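You operate a simulated robot arm through the tools that you are given. There is no shell and no other tool.

Carry out the task below with a simulated robot arm. There is one attempt and no reset: what you move stays moved.

TASK
Take the grey sleeve off, top the film up to two layers and lift the tyre off for checking.
Fine: roll in, crank round, roll back out before the lift; sleeve and tyre lie side by side on the bench. Where these are worked on the way, their far stop is far enough and under half their travel is too little: film roll.
Where things are to end (x, y in the base frame): grey sleeve within 6 cm of [62, -55]; white-lined small tyre within 6 cm of [62, -20].

It is judged by the outcome, as a careful person would: the job done as asked, and still so three seconds after it is handed in. It fails if anything else is knocked over, pushed out of place, dropped, spilled or broken.

THE ROBOT
A 6-joint arm with a two-finger gripper, fixed in place. Base frame: the origin is on the floor under the middle of its stand, x ahead of it, y to its left, z up; the work surface is at about z = 88. Units: cm, degrees, N and s.
It reaches about 141.7 cm from its shoulder. Its first joint turns from -166.0 to 166.0 degrees. Payload 3.43 kg.
Tool frame: the origin (TCP) lies between the finger pads and is the grasp point; the fingertips stand 2 cm ahead of it; z points along the fingers, y is the line along which they close. The gripper opens to 19 cm; its body begins 24.8 cm behind the TCP.
Orientation is told as [roll, pitch, yaw] about the base's x, y, z axes, in that order, counted from this pose: with the fingers straight down and closing along the base's y, the tool's x points along the base's -x, its y along +y and its z along -z.

THE INTERFACE
- The arm moves only by the tool nudge_tool. Its arguments are lists of equal length, an entry for each row: "dp": the shift along the base's x, y, z in units of 100 mm (1.0 is 100 mm), a list of three; "turn": the turn, a rotation vector about the base's x, y, z in units of 180 degrees (1.0 is 180 degrees), a list of three; "hand": the closure, from 0 (fully open) to 1 (shut). In form: {"dp": [[tx, ty, tz], ...], "turn": [[ax, ay, az], ...], "hand": [hand, ...]}. A call has 1 to 20 rows; each row is the pose to reach, as a shift and turn from the pose commanded when the call began. A call with a number of a shift or a turn outside -1 to 1 is refused whole. Each row takes 0.2 s and may step no farther than 5 cm and 8.6 degrees from the row before; otherwise, or with a gripper value out of range, the whole call is refused. A pose out of reach is approached as far as the arm can. The call stops where the force on the tool passes 40 N (or 10 N more than at its start, if that is more) or the arm is blocked; 0.2 s more then pass. The fingers move at their own pace (about 15.3 cm/s each) and stop on an object; they squeeze with about 40 N. The grip force told is the motor's: it shows also when the fingers shut on nothing. Time passes only in rows, and 0.2 s behind the last, so rows that repeat a pose let the fingers close. It gives the time, the measured TCP pose, the force on the tool (base axes), the opening and the grip force at its end, in the units of the frame above (readings bear some noise), with the torque about the TCP (base axes, N m) and any sound that the robot's microphone picked up.
- Cameras (640 x 400 px; columns grow to the right, rows downward): "scene" is fixed at [22.08, -65.03, 167.63]; the picture's right is [0.57, -0.82, 0.00], its down [-0.59, -0.41, -0.69] and it looks along [0.57, 0.39, -0.72] (base axes); focal length 276 px, centre (320, 200). "wrist" rides on the gripper at [7, -0.8, -28.8] in the tool frame; the picture's right is [0.12, 0.99, 0.00], its down [-0.96, 0.12, -0.25] and it looks along [-0.24, 0.03, 0.97] (tool axes); focal length 261 px, centre (320, 200).
- grab_frame(camera): a new picture of that camera. No time passes.
- slide_trunk(by): moves the trunk up (or, below 0, down) by that many cm; the arm rides with it, the base frame stays. It gives what a move gives, with no picture.
- point_at(camera, pixels): for up to 12 pixels [column, row] of the newest picture of that camera ("zoom" is the newest enlarged one), the place [x, y, z] in the base frame of the surface seen there, good to about 0.3 cm. No time passes.
- zoom(camera, box): a new picture of the part [left, top, right, bottom] of that camera's present view, enlarged. No time passes.
- hand_in(): hands the job in; it is judged then, once.

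Leave the gripper open and the arm clear of the work at the hand-in unless told otherwise.

The tools are called after "Call:" as name(argument=value, ...) on one line, values as JSON. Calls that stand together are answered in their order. nudge_tool: Moves the arm, as the interface text tells. Its arguments: {"type":"object","properties":{"dp":{"type":"array"},"turn":{"type":"array"},"hand":{"type":"array"}},"required":["dp","turn","hand"]} The other tools are called the same way: slide_trunk (by) moves the trunk up or down; grab_frame (camera) takes a picture; point_at (camera, pixels) gives the place of the surface under pixels of a picture; zoom (camera, box) takes an enlarged picture of a part of a camera's view; hand_in () hands the job in.

At the start:

```text
clock: 0.0
ee_pos: [68.34, 27.96, 129.9]
ee_rot: [0.0, 0.0, 0.0]
wrist_force: [0.2, -0.2, -0.2]
wrist_torque: [0.02, 0.0, 0.03]
opening: 19.0
grip_force: 0.0
trunk travel left (down, up): [-32.5, 11.5]
```

scene: 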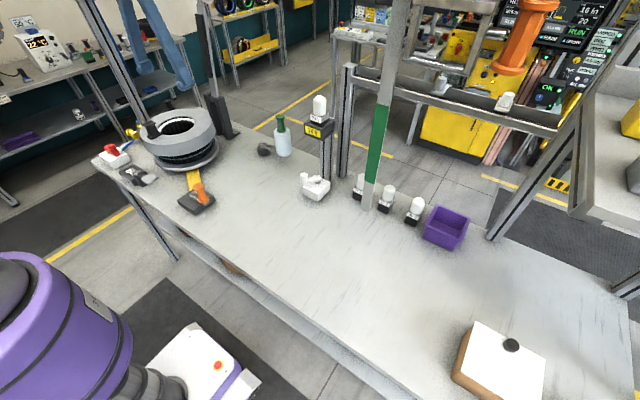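
wrist: 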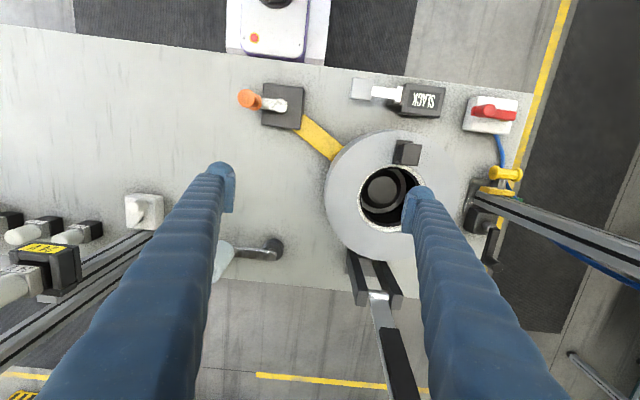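

I see a bench with a turntable-like tyre setup at upper left of the scene picture, a crank with an orange handle, a box marked SLACK, and a red switch. I'll take enlarged pictures to understand it before moving.

Call:
zoom(camera="scene", box=[80, 60, 260, 220])

Call:
zoom(camera="wrist", box=[220, 60, 540, 300])

Call:
zoom(camera="scene", box=[240, 80, 480, 260])

```text
2.50 times, centred on (170, 140) of scene
```

zoom: 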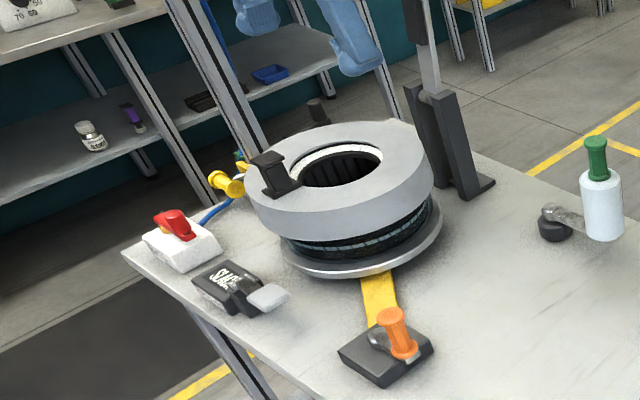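

```text
1.67 times, centred on (380, 180) of wrist
```

zoom: 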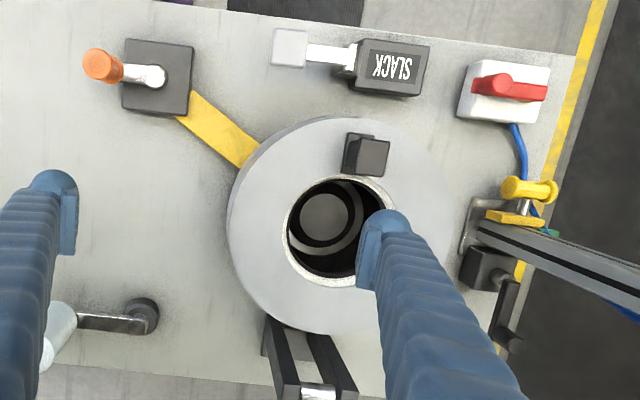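

```text
2.22 times, centred on (360, 170) of scene
```

zoom: 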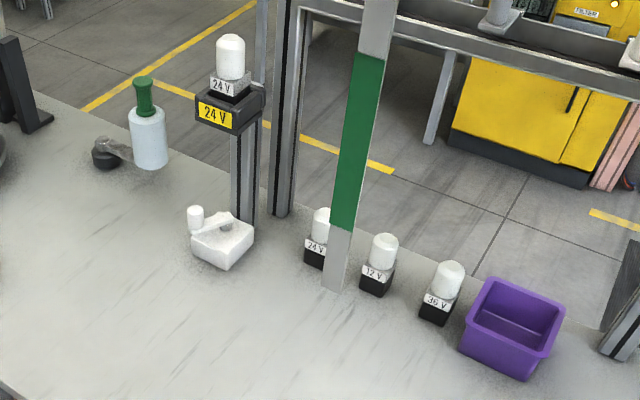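

I'll measure the pieces. In the wide wrist and scene pictures I pick: crank handle, sleeve ring, sleeve handle, SLACK block and lever, red switch, yellow object, film roll and its pivot.

Call:
zoom(camera="scene", box=[90, 90, 170, 190])

Call:
point_at(camera="wrist", pixels=[[248, 98], [270, 104], [297, 92], [358, 88], [385, 95], [428, 98], [493, 100], [487, 112], [505, 173], [495, 190], [408, 150], [350, 200]])

Call:
point_at(camera="scene", pixels=[[281, 120], [283, 140], [264, 149], [273, 148], [200, 193], [196, 202], [157, 133], [190, 115], [175, 150], [190, 168], [220, 160], [215, 110]])

```text
4.00 times, centred on (130, 140) of scene
```

zoom: 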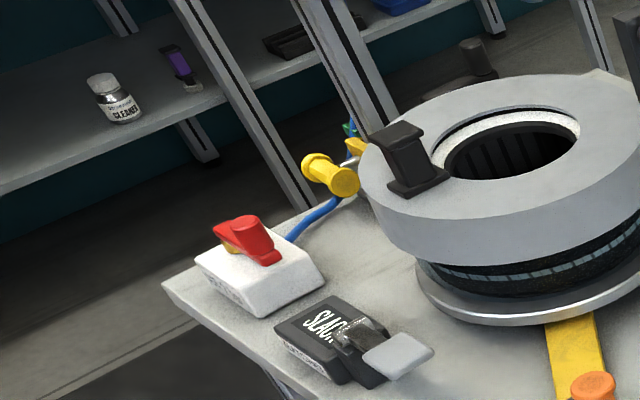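

```text
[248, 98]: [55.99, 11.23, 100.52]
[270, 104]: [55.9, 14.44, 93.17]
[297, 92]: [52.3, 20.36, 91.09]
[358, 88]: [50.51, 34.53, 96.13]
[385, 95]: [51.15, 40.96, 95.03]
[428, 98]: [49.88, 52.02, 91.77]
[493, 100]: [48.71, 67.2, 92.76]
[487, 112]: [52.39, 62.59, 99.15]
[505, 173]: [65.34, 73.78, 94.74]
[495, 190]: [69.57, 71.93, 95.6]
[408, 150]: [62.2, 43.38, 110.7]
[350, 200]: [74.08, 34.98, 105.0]
```

```text
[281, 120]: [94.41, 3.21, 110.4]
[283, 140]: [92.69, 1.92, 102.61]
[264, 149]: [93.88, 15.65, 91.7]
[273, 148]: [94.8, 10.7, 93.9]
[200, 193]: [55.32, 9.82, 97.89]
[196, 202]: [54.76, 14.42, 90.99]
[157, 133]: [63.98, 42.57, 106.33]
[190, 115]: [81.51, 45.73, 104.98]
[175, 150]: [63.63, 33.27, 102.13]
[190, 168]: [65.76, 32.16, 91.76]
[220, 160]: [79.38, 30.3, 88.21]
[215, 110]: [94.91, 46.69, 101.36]
```

There's small lettering on the front faces of the white box (red handle) and the SLACK block. I'll enlarge these and other items strongly to read them.

Call:
zoom(camera="scene", box=[96, 138, 136, 172])

Call:
zoom(camera="scene", box=[112, 155, 162, 190])

Call:
zoom(camera="wrist", box=[440, 80, 540, 290])

Call:
zoom(camera="scene", box=[140, 100, 230, 180])

Call:
zoom(camera="scene", box=[170, 170, 230, 220])

Call:
zoom(camera="scene", box=[240, 100, 340, 210])

```text
11.76 times, centred on (116, 155) of scene
```

zoom: 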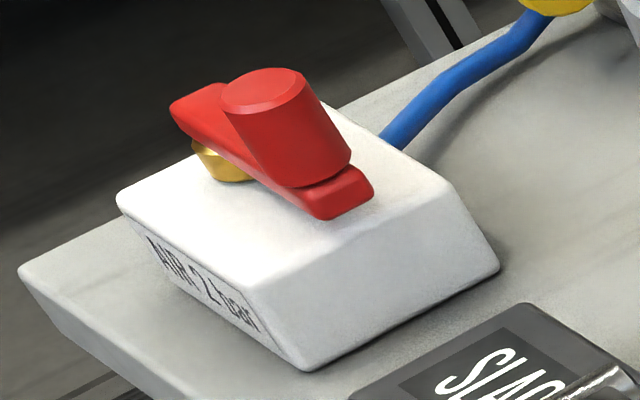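

```text
11.43 times, centred on (137, 172) of scene
```

zoom: 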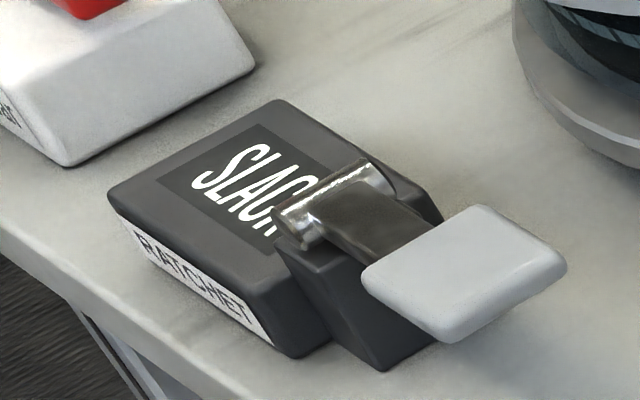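

```text
1.90 times, centred on (490, 185) of wrist
```

zoom: 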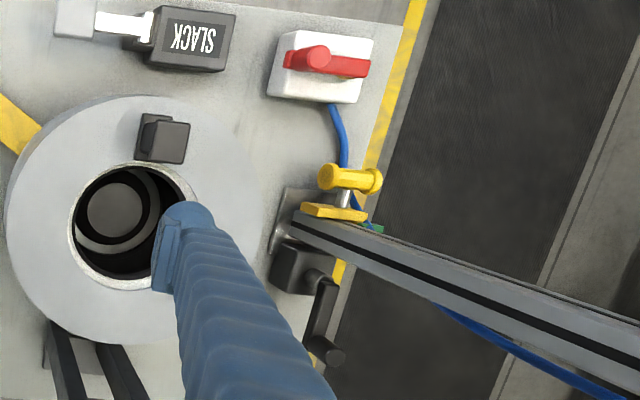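

```text
5.00 times, centred on (185, 140) of scene
```

zoom: 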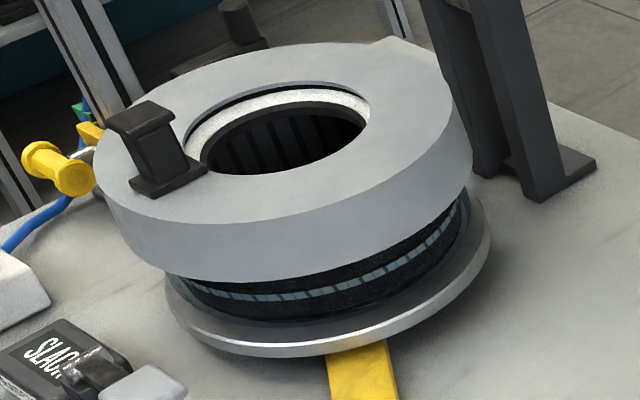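

```text
8.00 times, centred on (200, 195) of scene
```

zoom: 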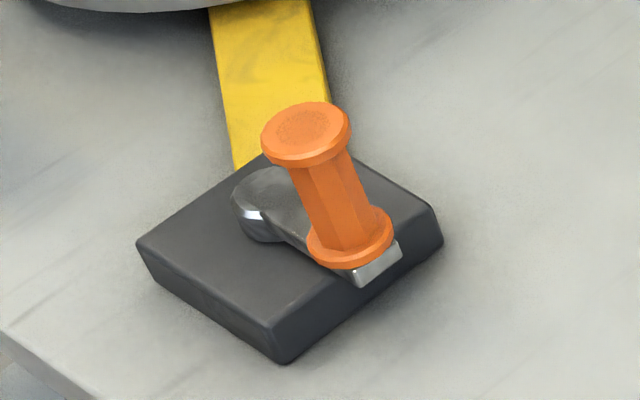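

```text
3.64 times, centred on (290, 155) of scene
```

zoom: 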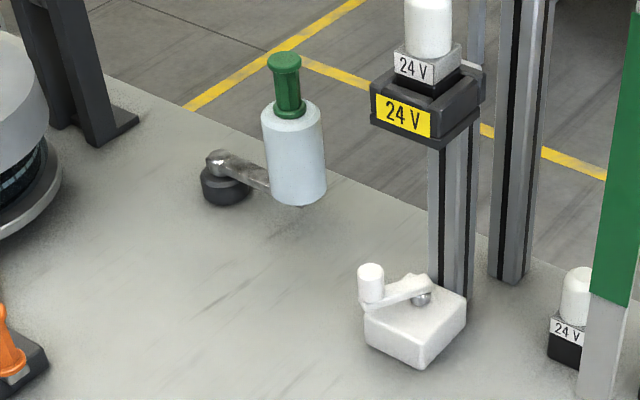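

The labels read "AIR 2 bar" on the white box, "RATCHET" on the SLACK block, and there's a film roll on a swinging arm with a green handle, an orange crank with a yellow band to the turntable. I don't yet understand the yellow knob and the inside of the tyre. I'll move the arm a little to look from nearer, well above everything.

Call:
nudge_tool(dp=[[-0.2, 0.4, -0.1], [-0.4, 0.8, -0.2], [-0.6, 1.2, -0.3], [-0.8, 1.5, -0.3]], turn=[[0, 0, 0], [0, 0, 0], [0, 0, 0], [0, 0, 0]], hand=[0, 0, 0, 0])

Call:
grab_frame(camera="wrist")

```text
refused: 1.2 is not a number from -1 to 1
```

```text
taken
```

wrist: 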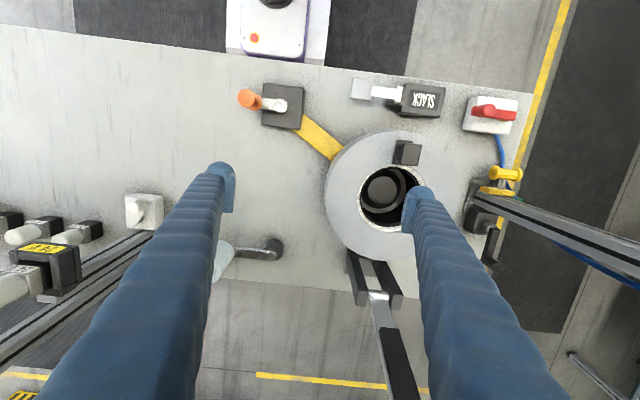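

The move was refused because a shift in one call may not exceed 10 cm; I'll split it into two.

Call:
nudge_tool(dp=[[-0.25, 0.4, -0.1], [-0.5, 0.8, -0.2], [-0.7, 1.0, -0.3]], turn=[[0, 0, 0], [0, 0, 0], [0, 0, 0]], hand=[0, 0, 0])

Call:
grab_frame(camera="wrist")

```text
clock: 0.8
ee_pos: [61.19, 37.76, 127.04]
ee_rot: [0.0, -0.1, 0.0]
wrist_force: [-0.7, -0.6, 0.0]
wrist_torque: [0.07, -0.06, -0.02]
opening: 18.99
grip_force: 0.0
trunk travel left (down, up): [-32.5, 11.5]
```

```text
taken
```

wrist: 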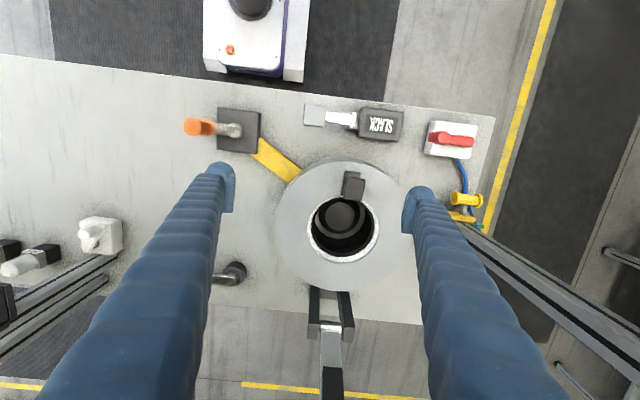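

Call:
zoom(camera="wrist", box=[270, 150, 410, 300])

Call:
zoom(camera="wrist", box=[410, 110, 510, 250])

Call:
zoom(camera="wrist", box=[260, 270, 400, 400])

Call:
point_at(camera="wrist", pixels=[[340, 215], [340, 245], [318, 235], [342, 258], [356, 188], [330, 300], [465, 200], [465, 215], [370, 165], [280, 230], [405, 240], [343, 288]])

```text
2.67 times, centred on (340, 225) of wrist
```

zoom: 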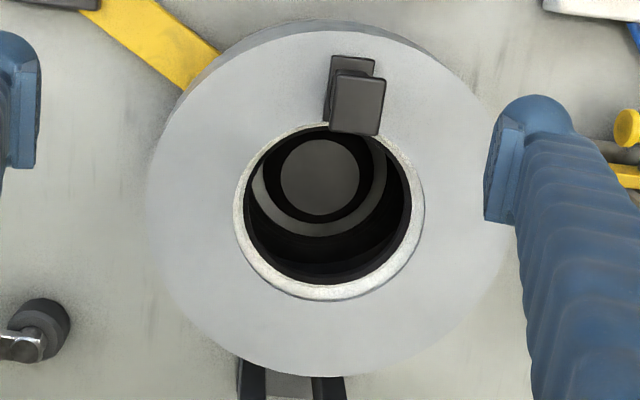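

```text
2.86 times, centred on (460, 180) of wrist
```

zoom: 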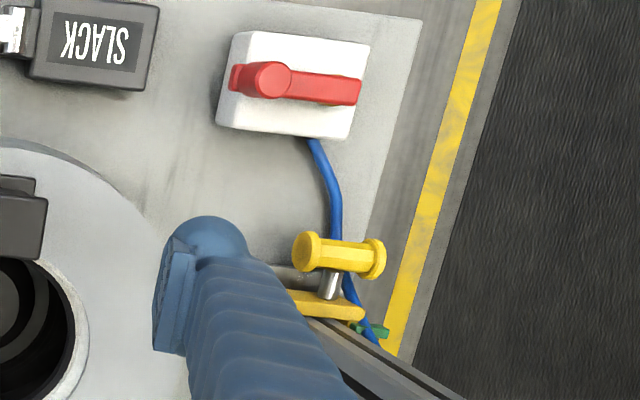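

```text
3.08 times, centred on (330, 335) of wrist
```

zoom: 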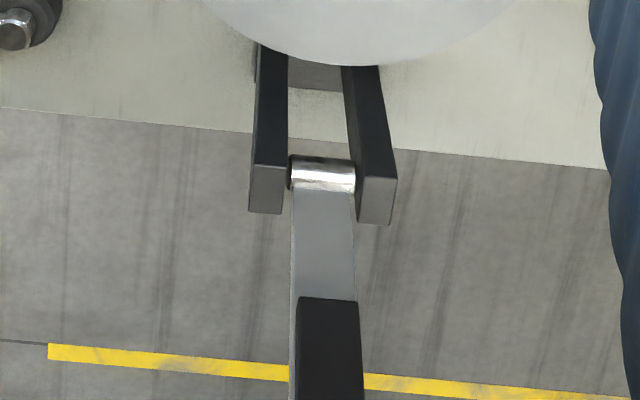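

```text
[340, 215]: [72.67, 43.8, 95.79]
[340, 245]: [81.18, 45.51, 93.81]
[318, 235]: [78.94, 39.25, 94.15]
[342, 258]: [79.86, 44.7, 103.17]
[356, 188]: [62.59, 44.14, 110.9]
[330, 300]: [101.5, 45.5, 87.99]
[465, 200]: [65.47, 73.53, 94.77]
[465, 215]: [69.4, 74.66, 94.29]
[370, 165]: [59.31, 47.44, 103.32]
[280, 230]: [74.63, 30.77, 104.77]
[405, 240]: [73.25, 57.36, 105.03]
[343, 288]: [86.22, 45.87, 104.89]
```

Measured: sleeve top at z≈105, diameter about 27 cm, centre about (72.5, 44), its black handle around (62.5, 44, 111); the hub inside at (72.7, 43.8, 95.8). I'll tilt the camera toward +y to see the yellow knob and the black lever near the post.

Call:
nudge_tool(dp=[[0, 0.2, 0.1], [0, 0.4, 0.2], [0, 0.6, 0.2], [0, 0.6, 0.2]], turn=[[0.045, 0, 0], [0.09, 0, 0], [0.135, 0, 0], [0.18, 0, 0]], hand=[0, 0, 0, 0])

Call:
grab_frame(camera="wrist")

```text
clock: 1.8
ee_pos: [61.39, 43.69, 128.93]
ee_rot: [32.5, -0.1, 0.0]
wrist_force: [-0.5, -0.7, 0.7]
wrist_torque: [0.05, 0.08, 0.0]
opening: 18.99
grip_force: 0.0
trunk travel left (down, up): [-32.5, 11.5]
```

```text
taken
```

wrist: 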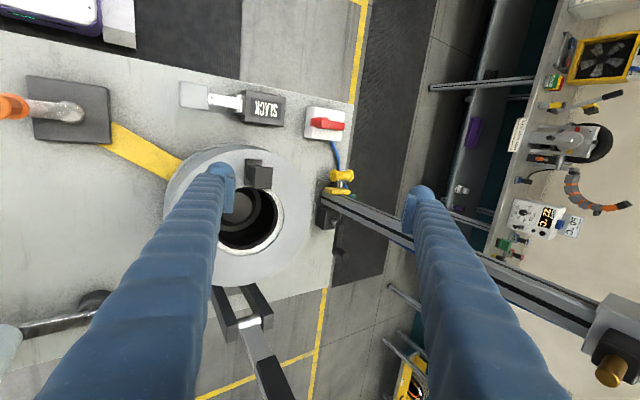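

Call:
zoom(camera="wrist", box=[290, 90, 390, 250])

Call:
zoom(camera="wrist", box=[200, 130, 320, 290])

Call:
zoom(camera="wrist", box=[560, 270, 640, 400])

Call:
point_at(camera="wrist", pixels=[[342, 176], [340, 190], [335, 212], [612, 370], [325, 124], [310, 110]])

```text
2.50 times, centred on (340, 170) of wrist
```

zoom: 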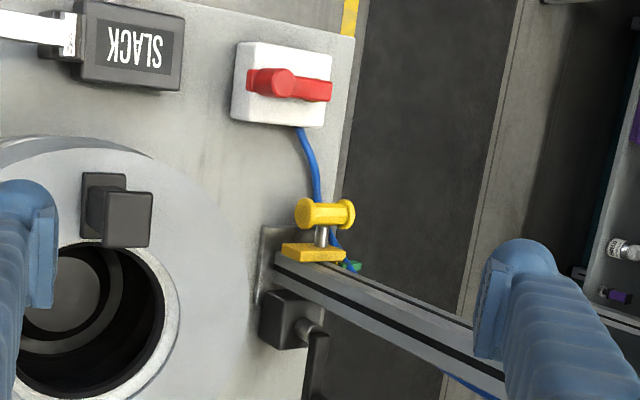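

```text
2.50 times, centred on (260, 210) of wrist
```

zoom: 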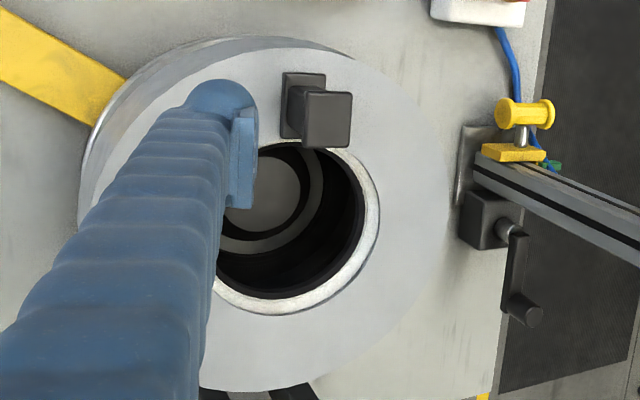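

```text
3.08 times, centred on (600, 335) of wrist
```

zoom: 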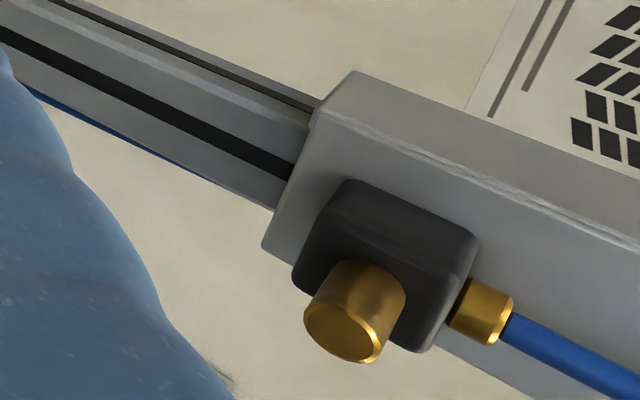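

```text
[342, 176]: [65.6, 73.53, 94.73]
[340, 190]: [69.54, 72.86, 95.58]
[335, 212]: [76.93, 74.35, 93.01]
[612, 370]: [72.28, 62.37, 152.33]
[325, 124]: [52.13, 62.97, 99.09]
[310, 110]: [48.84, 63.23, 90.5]
```

Now I see a post by the bench's left end carrying a box with a brass nozzle at about (72, 62, 152), plus a black hand crank at its foot and a yellow T-knob. I'll measure that overhead box so that I can keep the arm clear of it, then return upright and look closely at the sleeve's handle.

Call:
point_at(camera="wrist", pixels=[[600, 305], [638, 320], [590, 330], [608, 340], [635, 375], [540, 300], [450, 260], [370, 210], [350, 215], [345, 230]])

Call:
nudge_tool(dp=[[0, -0.2, -0.1], [0, -0.4, -0.2], [0.0, -0.5, -0.3], [0.0, -0.5, -0.3]], turn=[[-0.045, 0, 0], [-0.09, 0, 0], [-0.135, 0, 0], [-0.18, 0, 0]], hand=[0, 0, 0, 0])

```text
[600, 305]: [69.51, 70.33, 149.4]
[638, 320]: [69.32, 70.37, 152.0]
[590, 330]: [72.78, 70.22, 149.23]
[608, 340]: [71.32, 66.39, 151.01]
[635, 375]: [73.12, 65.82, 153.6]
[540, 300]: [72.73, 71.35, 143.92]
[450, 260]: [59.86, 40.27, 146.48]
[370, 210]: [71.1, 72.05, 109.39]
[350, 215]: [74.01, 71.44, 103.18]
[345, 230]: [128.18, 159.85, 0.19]
```

```text
clock: 2.8
ee_pos: [61.32, 38.96, 125.88]
ee_rot: [-0.3, 0.0, 0.0]
wrist_force: [0.4, 0.6, -0.3]
wrist_torque: [-0.08, 0.01, 0.03]
opening: 19.01
grip_force: 0.0
trunk travel left (down, up): [-32.5, 11.5]
```

The post stands at about (71, 73) and its head is at z≈150. Next I zoom hard on the sleeve handle from the scene camera and the wrist camera.

Call:
zoom(camera="scene", box=[138, 112, 178, 146])

Call:
zoom(camera="wrist", box=[290, 130, 410, 290])

```text
11.76 times, centred on (158, 129) of scene
```

zoom: 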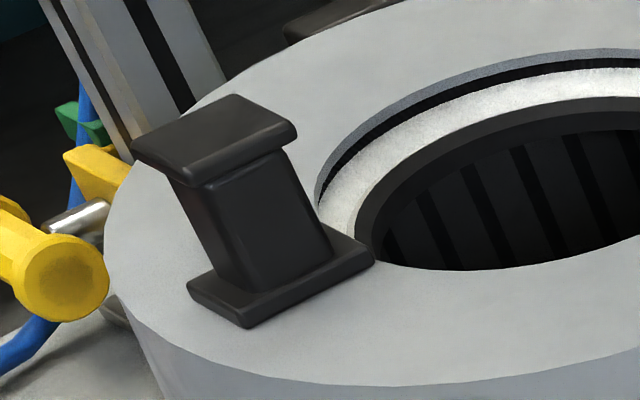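

```text
2.50 times, centred on (350, 210) of wrist
```

zoom: 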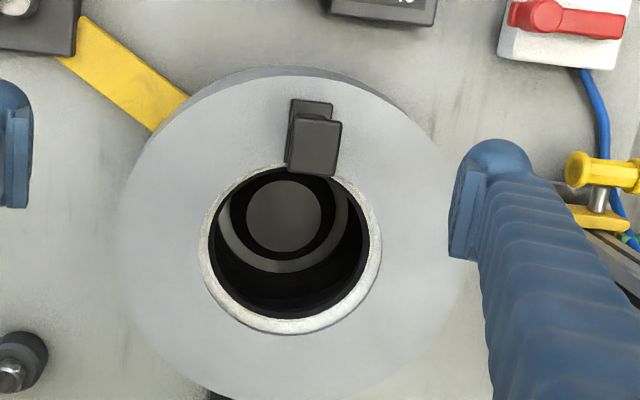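

The handle is a block between a base plate and a top plate. I'll measure its plates and waist using the scene zoom.

Call:
zoom(camera="scene", box=[138, 112, 178, 146])

Call:
point_at(camera="zoom", pixels=[[140, 148], [235, 97], [295, 128], [208, 182], [222, 225], [250, 285], [332, 252], [190, 285], [245, 325], [375, 260], [290, 165], [330, 190]])

```text
11.76 times, centred on (158, 129) of scene
```

zoom: 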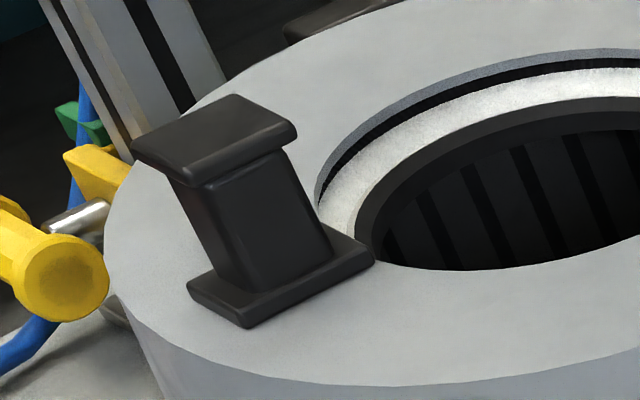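

```text
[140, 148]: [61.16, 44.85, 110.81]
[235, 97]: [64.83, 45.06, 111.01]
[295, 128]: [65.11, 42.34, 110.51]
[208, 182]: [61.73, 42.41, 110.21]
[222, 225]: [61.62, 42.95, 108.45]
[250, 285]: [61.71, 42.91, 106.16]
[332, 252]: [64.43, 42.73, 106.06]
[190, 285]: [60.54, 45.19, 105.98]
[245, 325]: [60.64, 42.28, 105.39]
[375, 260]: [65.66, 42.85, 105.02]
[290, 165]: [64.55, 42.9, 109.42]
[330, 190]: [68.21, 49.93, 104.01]
```

Handle: waist x 61.7–64.5, y≈42.9–44.6, z 106–110, with plates above and below. I'll grip it closing along x so the off-centre weight is resisted by the pads. First I check the two set-down places and the bench obstacles in the scene picture.

Call:
point_at(camera="scene", pixels=[[314, 190], [305, 178], [384, 200], [413, 215], [445, 225], [430, 240], [500, 360], [511, 345], [460, 335], [455, 385], [370, 205], [494, 240]])

Call:
point_at(camera="scene", pixels=[[340, 280], [380, 390], [300, 330], [250, 280], [400, 280], [560, 280], [620, 300], [300, 250], [240, 230], [180, 250], [360, 190], [323, 150]])

```text
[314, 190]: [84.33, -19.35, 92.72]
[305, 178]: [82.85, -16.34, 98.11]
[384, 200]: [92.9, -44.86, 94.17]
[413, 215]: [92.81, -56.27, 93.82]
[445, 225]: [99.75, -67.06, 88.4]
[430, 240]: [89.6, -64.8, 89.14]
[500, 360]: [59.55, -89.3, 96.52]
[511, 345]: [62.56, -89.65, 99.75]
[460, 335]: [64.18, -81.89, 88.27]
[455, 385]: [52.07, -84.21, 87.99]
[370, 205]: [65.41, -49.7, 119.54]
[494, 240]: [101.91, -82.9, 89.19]
```

```text
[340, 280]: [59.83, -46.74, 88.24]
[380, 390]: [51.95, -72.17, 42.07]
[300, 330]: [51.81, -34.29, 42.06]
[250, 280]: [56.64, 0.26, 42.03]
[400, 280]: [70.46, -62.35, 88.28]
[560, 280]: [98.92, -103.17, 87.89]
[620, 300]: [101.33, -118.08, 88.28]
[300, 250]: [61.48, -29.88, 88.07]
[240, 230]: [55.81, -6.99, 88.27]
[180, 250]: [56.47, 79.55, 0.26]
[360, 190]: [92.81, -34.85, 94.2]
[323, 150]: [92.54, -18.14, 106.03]
```

Something important: the grey/green bar at (370, 205) isn't on the bench; it hangs in the air at about (65, -50), its lower end near z≈119, right over the sleeve's set-down place. I'll measure along it.

Call:
zoom(camera="scene", box=[330, 0, 450, 220])

Call:
point_at(camera="scene", pixels=[[370, 209], [364, 207], [376, 209], [372, 190], [375, 170], [380, 130], [385, 105], [390, 80], [397, 50], [402, 20], [405, 2]])

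```text
1.82 times, centred on (390, 110) of scene
```

zoom: 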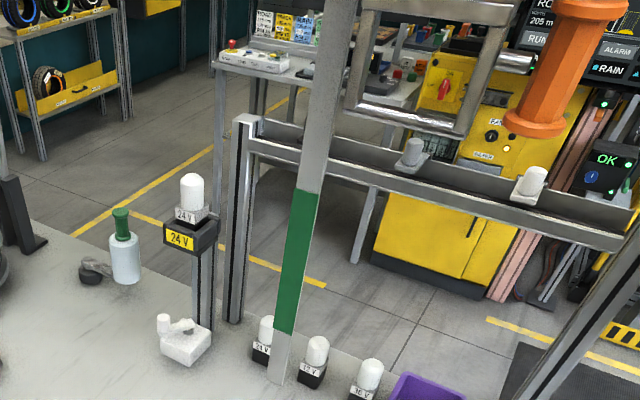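

```text
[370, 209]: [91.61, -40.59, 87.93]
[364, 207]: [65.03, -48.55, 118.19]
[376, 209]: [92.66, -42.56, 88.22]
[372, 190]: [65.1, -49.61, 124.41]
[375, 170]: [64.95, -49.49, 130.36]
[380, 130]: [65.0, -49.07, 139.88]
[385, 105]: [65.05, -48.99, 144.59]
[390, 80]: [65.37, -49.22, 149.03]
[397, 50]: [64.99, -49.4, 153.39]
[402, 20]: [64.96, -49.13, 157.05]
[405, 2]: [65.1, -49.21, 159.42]
```

The rod hangs at (65, -49) with its lower end at z≈118, so I must keep the gripper and arm away from it when setting down the sleeve. I'll measure the other overhead parts and the bench's front edge.

Call:
point_at(camera="scene", pixels=[[525, 40], [508, 68], [550, 4], [455, 45], [430, 60], [480, 10], [580, 180], [345, 70], [640, 170], [620, 90]])

Call:
point_at(camera="scene", pixels=[[380, 370], [370, 365], [360, 355], [330, 335], [300, 312], [260, 285], [220, 255], [180, 225], [140, 195], [110, 170], [97, 160], [150, 190]])

```text
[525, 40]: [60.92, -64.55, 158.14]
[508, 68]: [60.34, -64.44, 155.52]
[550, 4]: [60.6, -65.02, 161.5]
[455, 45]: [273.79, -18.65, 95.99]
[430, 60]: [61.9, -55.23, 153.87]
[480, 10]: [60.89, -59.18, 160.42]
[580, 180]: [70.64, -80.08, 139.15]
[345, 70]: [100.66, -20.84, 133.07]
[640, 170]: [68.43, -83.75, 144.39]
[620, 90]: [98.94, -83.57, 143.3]
```

```text
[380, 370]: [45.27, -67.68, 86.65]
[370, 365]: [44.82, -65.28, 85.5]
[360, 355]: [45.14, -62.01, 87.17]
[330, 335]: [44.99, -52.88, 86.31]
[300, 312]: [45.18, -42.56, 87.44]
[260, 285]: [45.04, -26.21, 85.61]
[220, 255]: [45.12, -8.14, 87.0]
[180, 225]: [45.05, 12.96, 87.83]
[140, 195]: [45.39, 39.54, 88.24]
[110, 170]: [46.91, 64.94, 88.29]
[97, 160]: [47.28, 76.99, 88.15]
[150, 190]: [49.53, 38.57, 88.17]
```

Bench front edge is at x≈45. There's also an overhead frame (bottom z≈153 near (61, -57)) with an orange handle at (60.6, -64.5, 155+). I'll raise the arm and tilt the camera toward -y to understand what hangs there before planning the carry.

Call:
nudge_tool(dp=[[-0.1, -0.15, 0.2], [-0.2, -0.3, 0.4], [-0.3, -0.45, 0.6], [-0.4, -0.6, 0.7], [-0.5, -0.75, 0.8], [-0.6, -0.9, 0.9], [-0.7, -1.0, 1.0], [-0.8, -1.0, 1.0]], turn=[[-0.04, 0, 0], [-0.08, 0, 0], [-0.12, 0, 0], [-0.16, 0, 0], [-0.2, 0, 0], [-0.24, 0, 0], [-0.28, 0, 0], [-0.32, 0, 0]], hand=[0, 0, 0, 0, 0, 0, 0, 0])

Call:
grab_frame(camera="wrist")

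Call:
grab_frame(camera="scene")

```text
clock: 4.6
ee_pos: [53.32, 28.95, 135.95]
ee_rot: [-57.6, 0.1, 0.0]
wrist_force: [-0.4, -0.3, 0.2]
wrist_torque: [-0.06, -0.01, 0.01]
opening: 19.0
grip_force: 0.1
trunk travel left (down, up): [-32.5, 11.5]
```

```text
taken
```

wrist: 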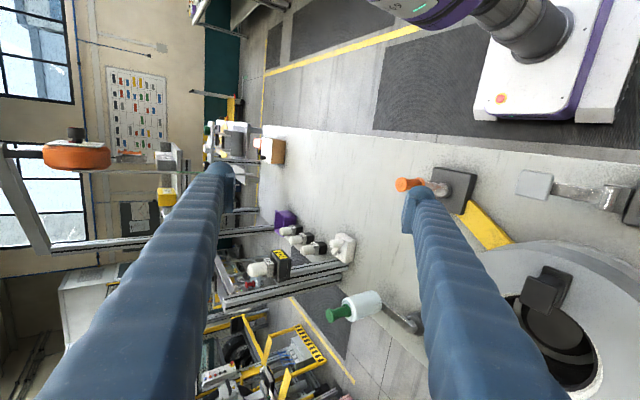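

```text
taken
```

scene: 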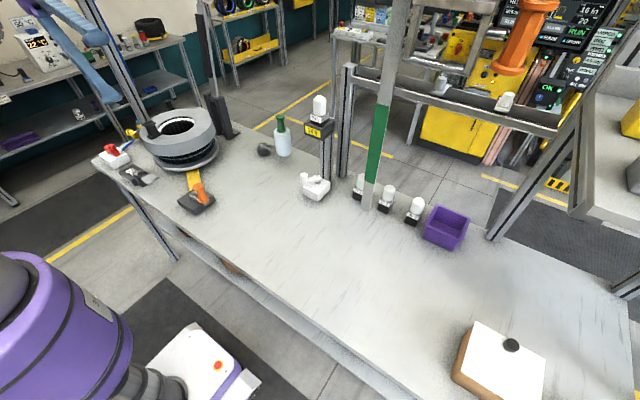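

Call:
zoom(camera="wrist", box=[0, 100, 280, 280])

Call:
zoom(camera="wrist", box=[190, 100, 370, 300])

Call:
point_at(camera="wrist", pixels=[[75, 155], [75, 135], [10, 190], [40, 240], [120, 242], [200, 237], [255, 230], [165, 180], [165, 196], [270, 150], [5, 150], [130, 156]])

```text
2.22 times, centred on (140, 190) of wrist
```

zoom: 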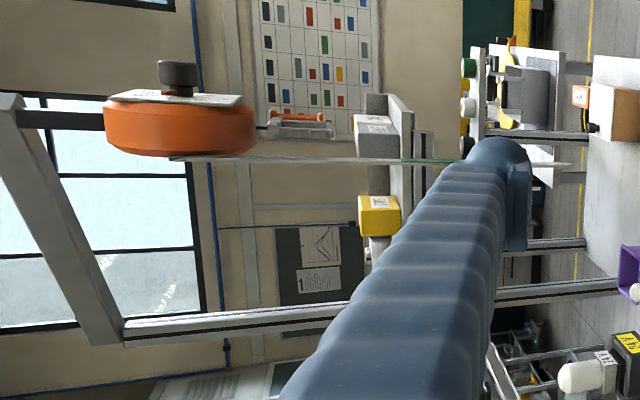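

```text
2.00 times, centred on (280, 200) of wrist
```

zoom: 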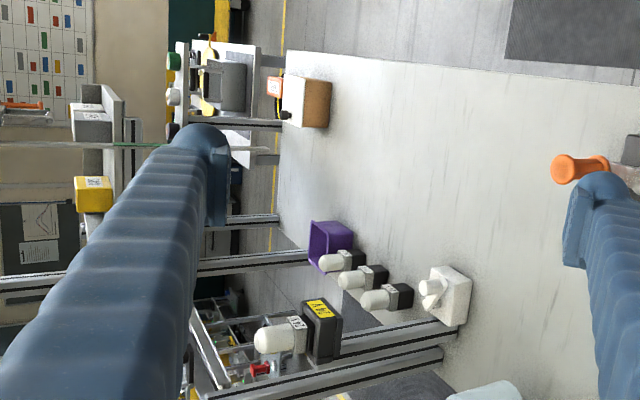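

```text
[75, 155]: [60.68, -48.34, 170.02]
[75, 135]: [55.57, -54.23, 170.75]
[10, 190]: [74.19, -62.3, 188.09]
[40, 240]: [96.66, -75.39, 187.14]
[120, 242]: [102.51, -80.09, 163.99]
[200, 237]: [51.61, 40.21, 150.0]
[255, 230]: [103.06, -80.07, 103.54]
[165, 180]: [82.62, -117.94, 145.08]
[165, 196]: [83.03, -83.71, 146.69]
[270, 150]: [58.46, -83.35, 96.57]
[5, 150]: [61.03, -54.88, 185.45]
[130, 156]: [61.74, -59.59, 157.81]
```

The overhead thing is a tool balancer (orange reel) at about (61, -55, 170) with a hanging tool and a thin rod down to z≈118; I'll set the sleeve down with its handle on the -x side so the gripper stays about 15 cm from that rod. Now I bring the tool upright again and then yaw it 90° so the fingers close along x.

Call:
nudge_tool(dp=[[0.1, 0, 0], [0.2, 0, 0], [0.3, 0, 0], [0.4, 0, 0], [0.5, 0, 0], [0.6, 0, 0], [0.7, 0, 0], [0.8, 0, 0]], turn=[[0.04, 0, 0], [0.08, 0, 0], [0.12, 0, 0], [0.16, 0, 0], [0.2, 0, 0], [0.24, 0, 0], [0.28, 0, 0], [0.32, 0, 0]], hand=[0, 0, 0, 0, 0, 0, 0, 0])

Call:
nudge_tool(dp=[[0, 0, 0], [0, 0, 0], [0, 0, 0], [0, 0, 0], [0, 0, 0], [0, 0, 0], [0, 0, 0], [0, 0, 0], [0, 0, 0], [0, 0, 0], [0, 0, 0], [0, 0, 0]], turn=[[0, 0, 0.0417], [0, 0, 0.0833], [0, 0, 0.125], [0, 0, 0.1667], [0, 0, 0.2083], [0, 0, 0.25], [0, 0, 0.2917], [0, 0, 0.3333], [0, 0, 0.375], [0, 0, 0.4167], [0, 0, 0.4583], [0, 0, 0.5]], hand=[0, 0, 0, 0, 0, 0, 0, 0, 0, 0, 0, 0])

Call:
grab_frame(camera="wrist")

Call:
grab_frame(camera="scene")

```text
clock: 6.4
ee_pos: [61.09, 28.76, 135.88]
ee_rot: [0.1, 0.0, 0.0]
wrist_force: [0.8, -0.1, -0.6]
wrist_torque: [0.07, -0.01, 0.02]
opening: 18.99
grip_force: 0.1
trunk travel left (down, up): [-32.5, 11.5]
```

```text
clock: 9.0
ee_pos: [61.35, 28.87, 136.06]
ee_rot: [0.0, 0.0, 90.1]
wrist_force: [1.7, -0.3, 0.8]
wrist_torque: [0.04, 0.0, 0.02]
opening: 19.01
grip_force: 0.0
trunk travel left (down, up): [-32.5, 11.5]
```

```text
taken
```

wrist: 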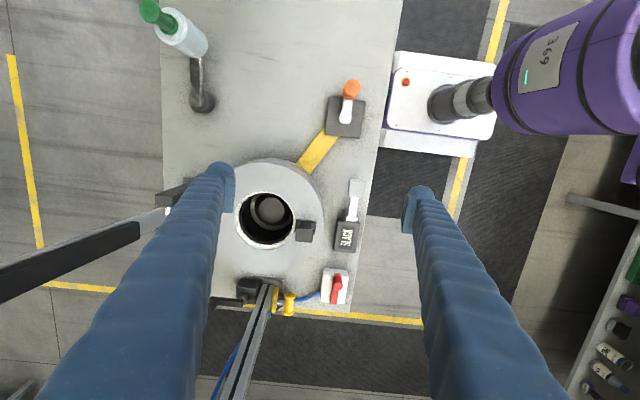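

```text
taken
```

scene: 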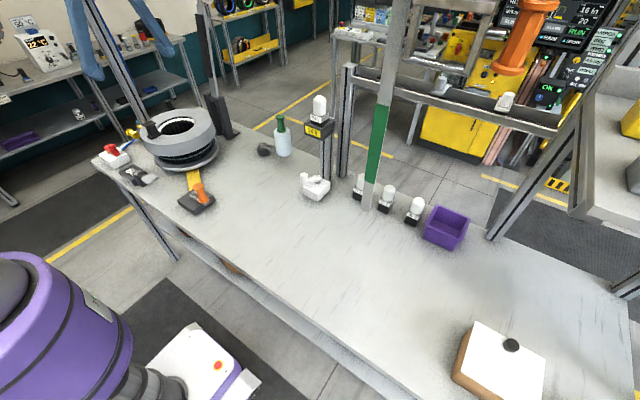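

The tool is now yawed 90° and the handle shows at (305, 232) in the wrist picture. Next I go above it at about (63.1, 43.7, 120), fingers partly closed to ~9 cm.

Call:
nudge_tool(dp=[[0.05, 0.33, -0.2], [0.1, 0.66, -0.4], [0.176, 1.0, -0.6]], turn=[[0, 0, 0], [0, 0, 0], [0, 0, 0]], hand=[0.2, 0.4, 0.53])

Call:
nudge_tool(dp=[[0, 0.24, -0.3], [0, 0.474, -0.6], [0, 0.474, -0.99]], turn=[[0, 0, 0], [0, 0, 0], [0, 0, 0]], hand=[0.53, 0.53, 0.53])

Call:
grab_frame(camera="wrist")

Call:
grab_frame(camera="scene")

```text
clock: 9.8
ee_pos: [63.14, 38.94, 129.76]
ee_rot: [0.2, 0.1, 90.0]
wrist_force: [0.3, 0.1, 0.0]
wrist_torque: [-0.05, 0.04, -0.04]
opening: 8.93
grip_force: 0.0
trunk travel left (down, up): [-32.5, 11.5]
```

```text
clock: 10.6
ee_pos: [63.51, 43.43, 119.74]
ee_rot: [0.1, 0.1, 89.9]
wrist_force: [-0.6, -0.3, 0.3]
wrist_torque: [0.09, 0.1, 0.0]
opening: 8.92
grip_force: 0.1
trunk travel left (down, up): [-32.5, 11.5]
```

```text
taken
```

wrist: 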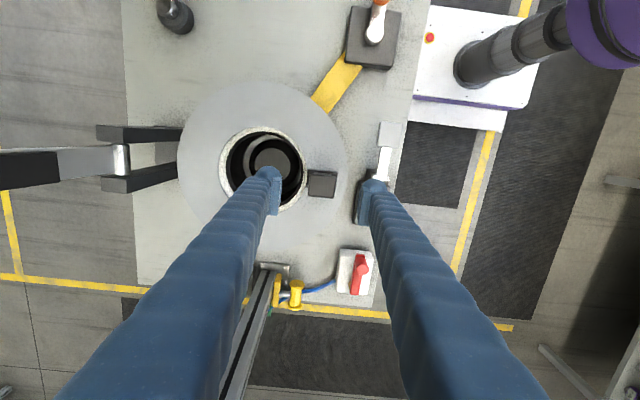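

```text
taken
```

scene: 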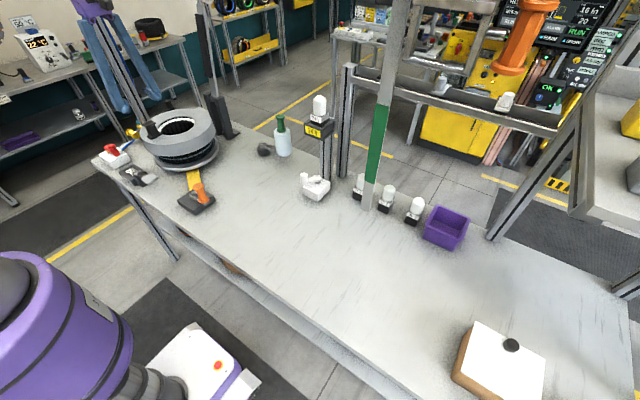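

The handle (322, 184) sits midway between the finger tips. I lower straight down around it to TCP z≈108.3, in two calls.

Call:
nudge_tool(dp=[[0, 0.02, -0.3], [0, 0.02, -0.6], [0, 0.02, -0.9]], turn=[[0, 0, 0], [0, 0, 0], [0, 0, 0]], hand=[0.53, 0.53, 0.53])

Call:
zoom(camera="scene", box=[110, 80, 220, 180])

```text
clock: 11.4
ee_pos: [63.16, 43.86, 110.93]
ee_rot: [0.1, 0.1, 90.0]
wrist_force: [0.2, -0.4, -0.2]
wrist_torque: [-0.01, 0.08, -0.01]
opening: 8.93
grip_force: 0.0
trunk travel left (down, up): [-32.5, 11.5]
```

```text
4.00 times, centred on (165, 130) of scene
```

zoom: 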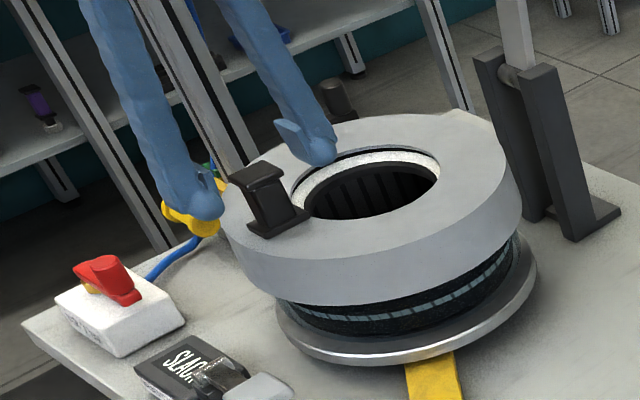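

Fingers straddle the handle, nothing touched. Down 2.7 cm more, then close.

Call:
nudge_tool(dp=[[0, 0, -0.13], [0, 0, -0.26], [0, 0, -0.26], [0, 0, -0.26], [0, 0, -0.26]], turn=[[0, 0, 0], [0, 0, 0], [0, 0, 0], [0, 0, 0], [0, 0, 0]], hand=[0.53, 0.53, 1, 1, 1])

Call:
zoom(camera="scene", box=[110, 80, 220, 180])

```text
clock: 12.6
ee_pos: [63.07, 43.9, 108.43]
ee_rot: [0.1, 0.0, 90.0]
wrist_force: [0.5, -0.3, -0.3]
wrist_torque: [0.01, 0.18, -0.03]
opening: 3.66
grip_force: 39.5
trunk travel left (down, up): [-32.5, 11.5]
```

```text
4.00 times, centred on (165, 130) of scene
```

zoom: 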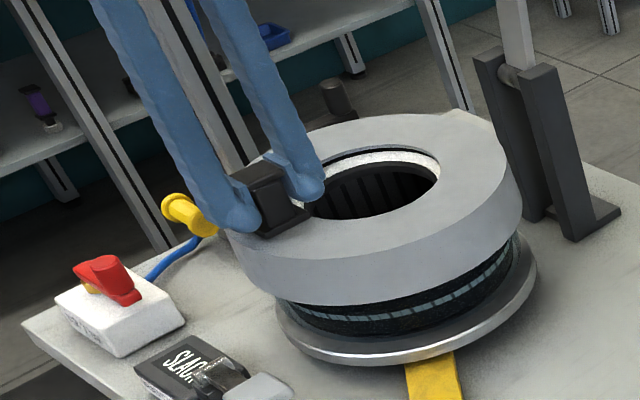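

Gripped: opening 3.66 cm, grip 39.5 N. I lift 1.5 cm slowly and read the force.

Call:
nudge_tool(dp=[[0, 0, 0.05], [0, 0, 0.1], [0, 0, 0.15], [0, 0, 0.15]], turn=[[0, 0, 0], [0, 0, 0], [0, 0, 0], [0, 0, 0]], hand=[1, 1, 1, 1])

Call:
zoom(camera="scene", box=[110, 80, 220, 180])

```text
clock: 13.6
ee_pos: [63.04, 43.77, 109.92]
ee_rot: [0.0, 0.0, 89.9]
wrist_force: [-0.8, -0.5, 0.0]
wrist_torque: [0.02, 0.15, -0.01]
opening: 3.64
grip_force: 40.1
trunk travel left (down, up): [-32.5, 11.5]
```

```text
4.00 times, centred on (165, 130) of scene
```

zoom: 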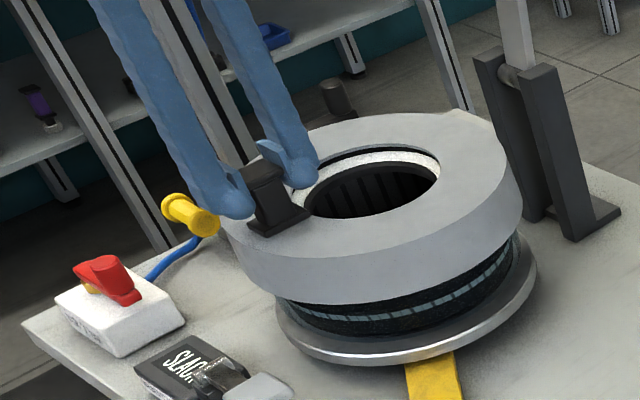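

The force stayed at zero although I lifted 1.5 cm, and the sleeve seems unmoved. I need a close look at the fingers on the handle.

Call:
zoom(camera="scene", box=[138, 105, 188, 146])

Call:
zoom(camera="wrist", box=[240, 120, 400, 260])

```text
9.76 times, centred on (163, 126) of scene
```

zoom: 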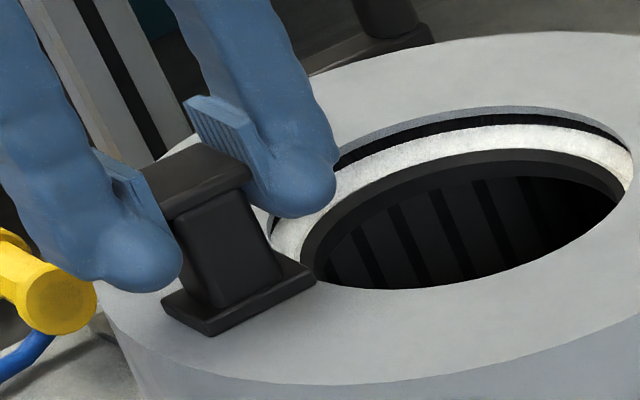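

```text
2.86 times, centred on (320, 190) of wrist
```

zoom: 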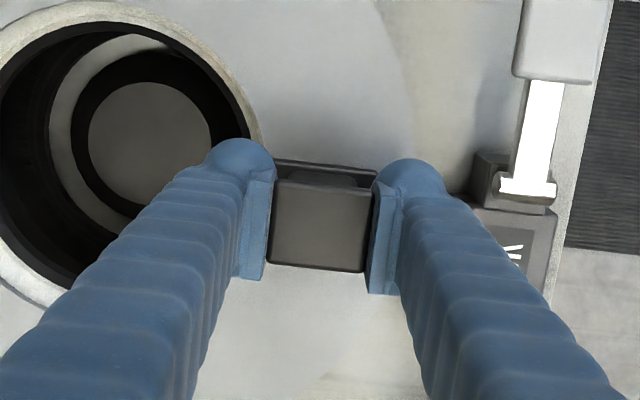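

Call:
point_at(camera="scene", pixels=[[155, 140], [175, 148], [205, 120], [158, 122], [154, 122], [190, 113]])

Call:
point_at(camera="zoom", pixels=[[320, 230], [320, 180], [420, 100], [100, 180], [240, 220]])

```text
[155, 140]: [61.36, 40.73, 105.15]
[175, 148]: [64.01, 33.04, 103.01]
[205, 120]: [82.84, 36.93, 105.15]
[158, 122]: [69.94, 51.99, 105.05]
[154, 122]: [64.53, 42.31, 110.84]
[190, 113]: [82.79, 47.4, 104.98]
```

```text
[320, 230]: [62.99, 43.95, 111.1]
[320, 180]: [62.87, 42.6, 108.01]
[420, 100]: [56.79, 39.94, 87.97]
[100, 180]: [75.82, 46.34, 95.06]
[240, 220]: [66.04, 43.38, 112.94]
```

The sleeve hasn't moved: the pads were gripping only the edge of the top plate (z 110–111) above the pad, and slid. Now the plate is near the pad's middle (TCP z 109.9). I'll set TCP at z≈110.4, re-grip and pull gently again.

Call:
nudge_tool(dp=[[0, 0, 0], [0, 0, 0.05], [0, 0, 0.05], [0, 0, 0.05], [0, 0, 0.05], [0, 0, 0.05]], turn=[[0, 0, 0], [0, 0, 0], [0, 0, 0], [0, 0, 0], [0, 0, 0], [0, 0, 0]], hand=[0.72, 0.72, 1, 1, 1, 1])

Call:
nudge_tool(dp=[[0, 0, 0.02], [0, 0, 0.04], [0, 0, 0.06]], turn=[[0, 0, 0], [0, 0, 0], [0, 0, 0]], hand=[1, 1, 1])

Call:
point_at(camera="scene", pixels=[[155, 140], [175, 148], [205, 120], [158, 122], [154, 122], [190, 113]])

```text
clock: 15.0
ee_pos: [62.95, 43.71, 110.32]
ee_rot: [0.0, 0.0, 90.0]
wrist_force: [-1.1, -0.5, 0.2]
wrist_torque: [-0.01, 0.21, -0.04]
opening: 3.72
grip_force: 39.7
trunk travel left (down, up): [-32.5, 11.5]
```

```text
clock: 15.8
ee_pos: [63.07, 43.82, 111.1]
ee_rot: [0.0, 0.0, 89.9]
wrist_force: [0.1, -0.1, -2.6]
wrist_torque: [-0.03, 0.12, -0.02]
opening: 3.72
grip_force: 40.3
trunk travel left (down, up): [-32.5, 11.5]
```

```text
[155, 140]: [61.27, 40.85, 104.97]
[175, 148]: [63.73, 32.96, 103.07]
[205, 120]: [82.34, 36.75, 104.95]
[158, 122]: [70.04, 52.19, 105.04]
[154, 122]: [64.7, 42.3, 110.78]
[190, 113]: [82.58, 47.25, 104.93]
```

The force now reads -2.6 N in z. I need fresh pictures to see whether the sleeve moved.

Call:
grab_frame(camera="scene")

Call:
zoom(camera="scene", box=[138, 100, 228, 180])

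Call:
point_at(camera="scene", pixels=[[155, 140], [175, 148], [205, 120], [158, 122], [190, 113], [153, 126]])

```text
taken
```

scene: 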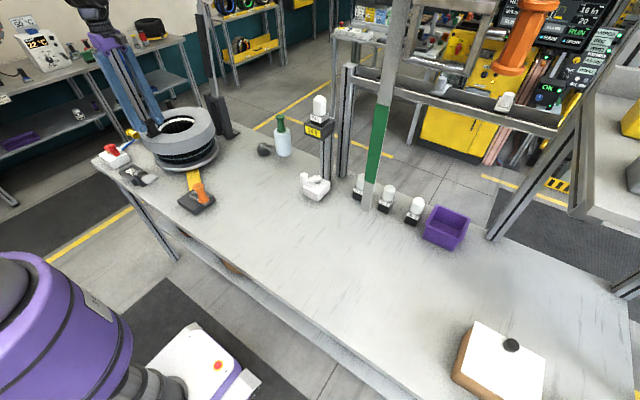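

```text
5.00 times, centred on (183, 140) of scene
```

zoom: 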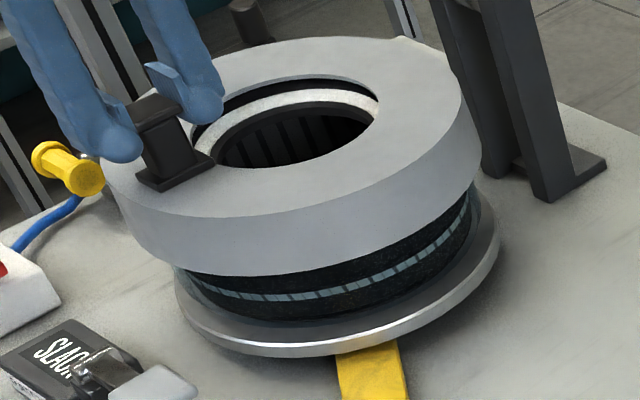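

```text
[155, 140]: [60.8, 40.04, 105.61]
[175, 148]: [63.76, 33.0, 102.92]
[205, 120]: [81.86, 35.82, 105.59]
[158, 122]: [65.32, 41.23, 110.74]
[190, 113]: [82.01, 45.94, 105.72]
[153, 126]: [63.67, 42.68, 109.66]
```

The sleeve top rose to 105.6 with the gripper, so it's coming off and is light (~0.3 kg). I keep lifting slowly.

Call:
nudge_tool(dp=[[0, 0, 0.08], [0, 0, 0.16], [0, 0, 0.24], [0, 0, 0.32], [0, 0, 0.4]], turn=[[0, 0, 0], [0, 0, 0], [0, 0, 0], [0, 0, 0], [0, 0, 0]], hand=[1, 1, 1, 1, 1])

Call:
zoom(camera="scene", box=[118, 80, 238, 180])

```text
clock: 17.0
ee_pos: [62.9, 43.89, 115.12]
ee_rot: [0.0, 0.1, 90.0]
wrist_force: [-0.5, 0.4, -1.5]
wrist_torque: [0.0, 0.12, 0.01]
opening: 3.69
grip_force: 40.2
trunk travel left (down, up): [-32.5, 11.5]
```

```text
4.00 times, centred on (178, 130) of scene
```

zoom: 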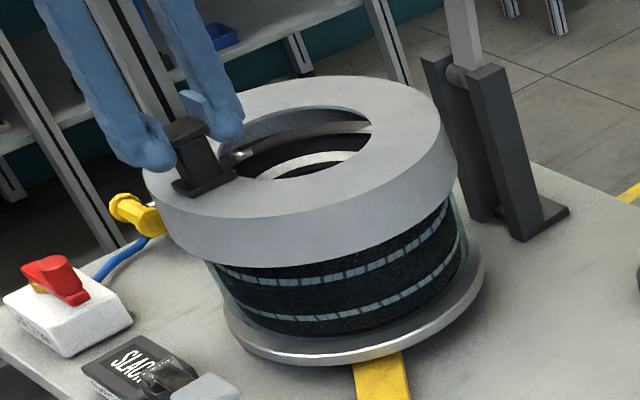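

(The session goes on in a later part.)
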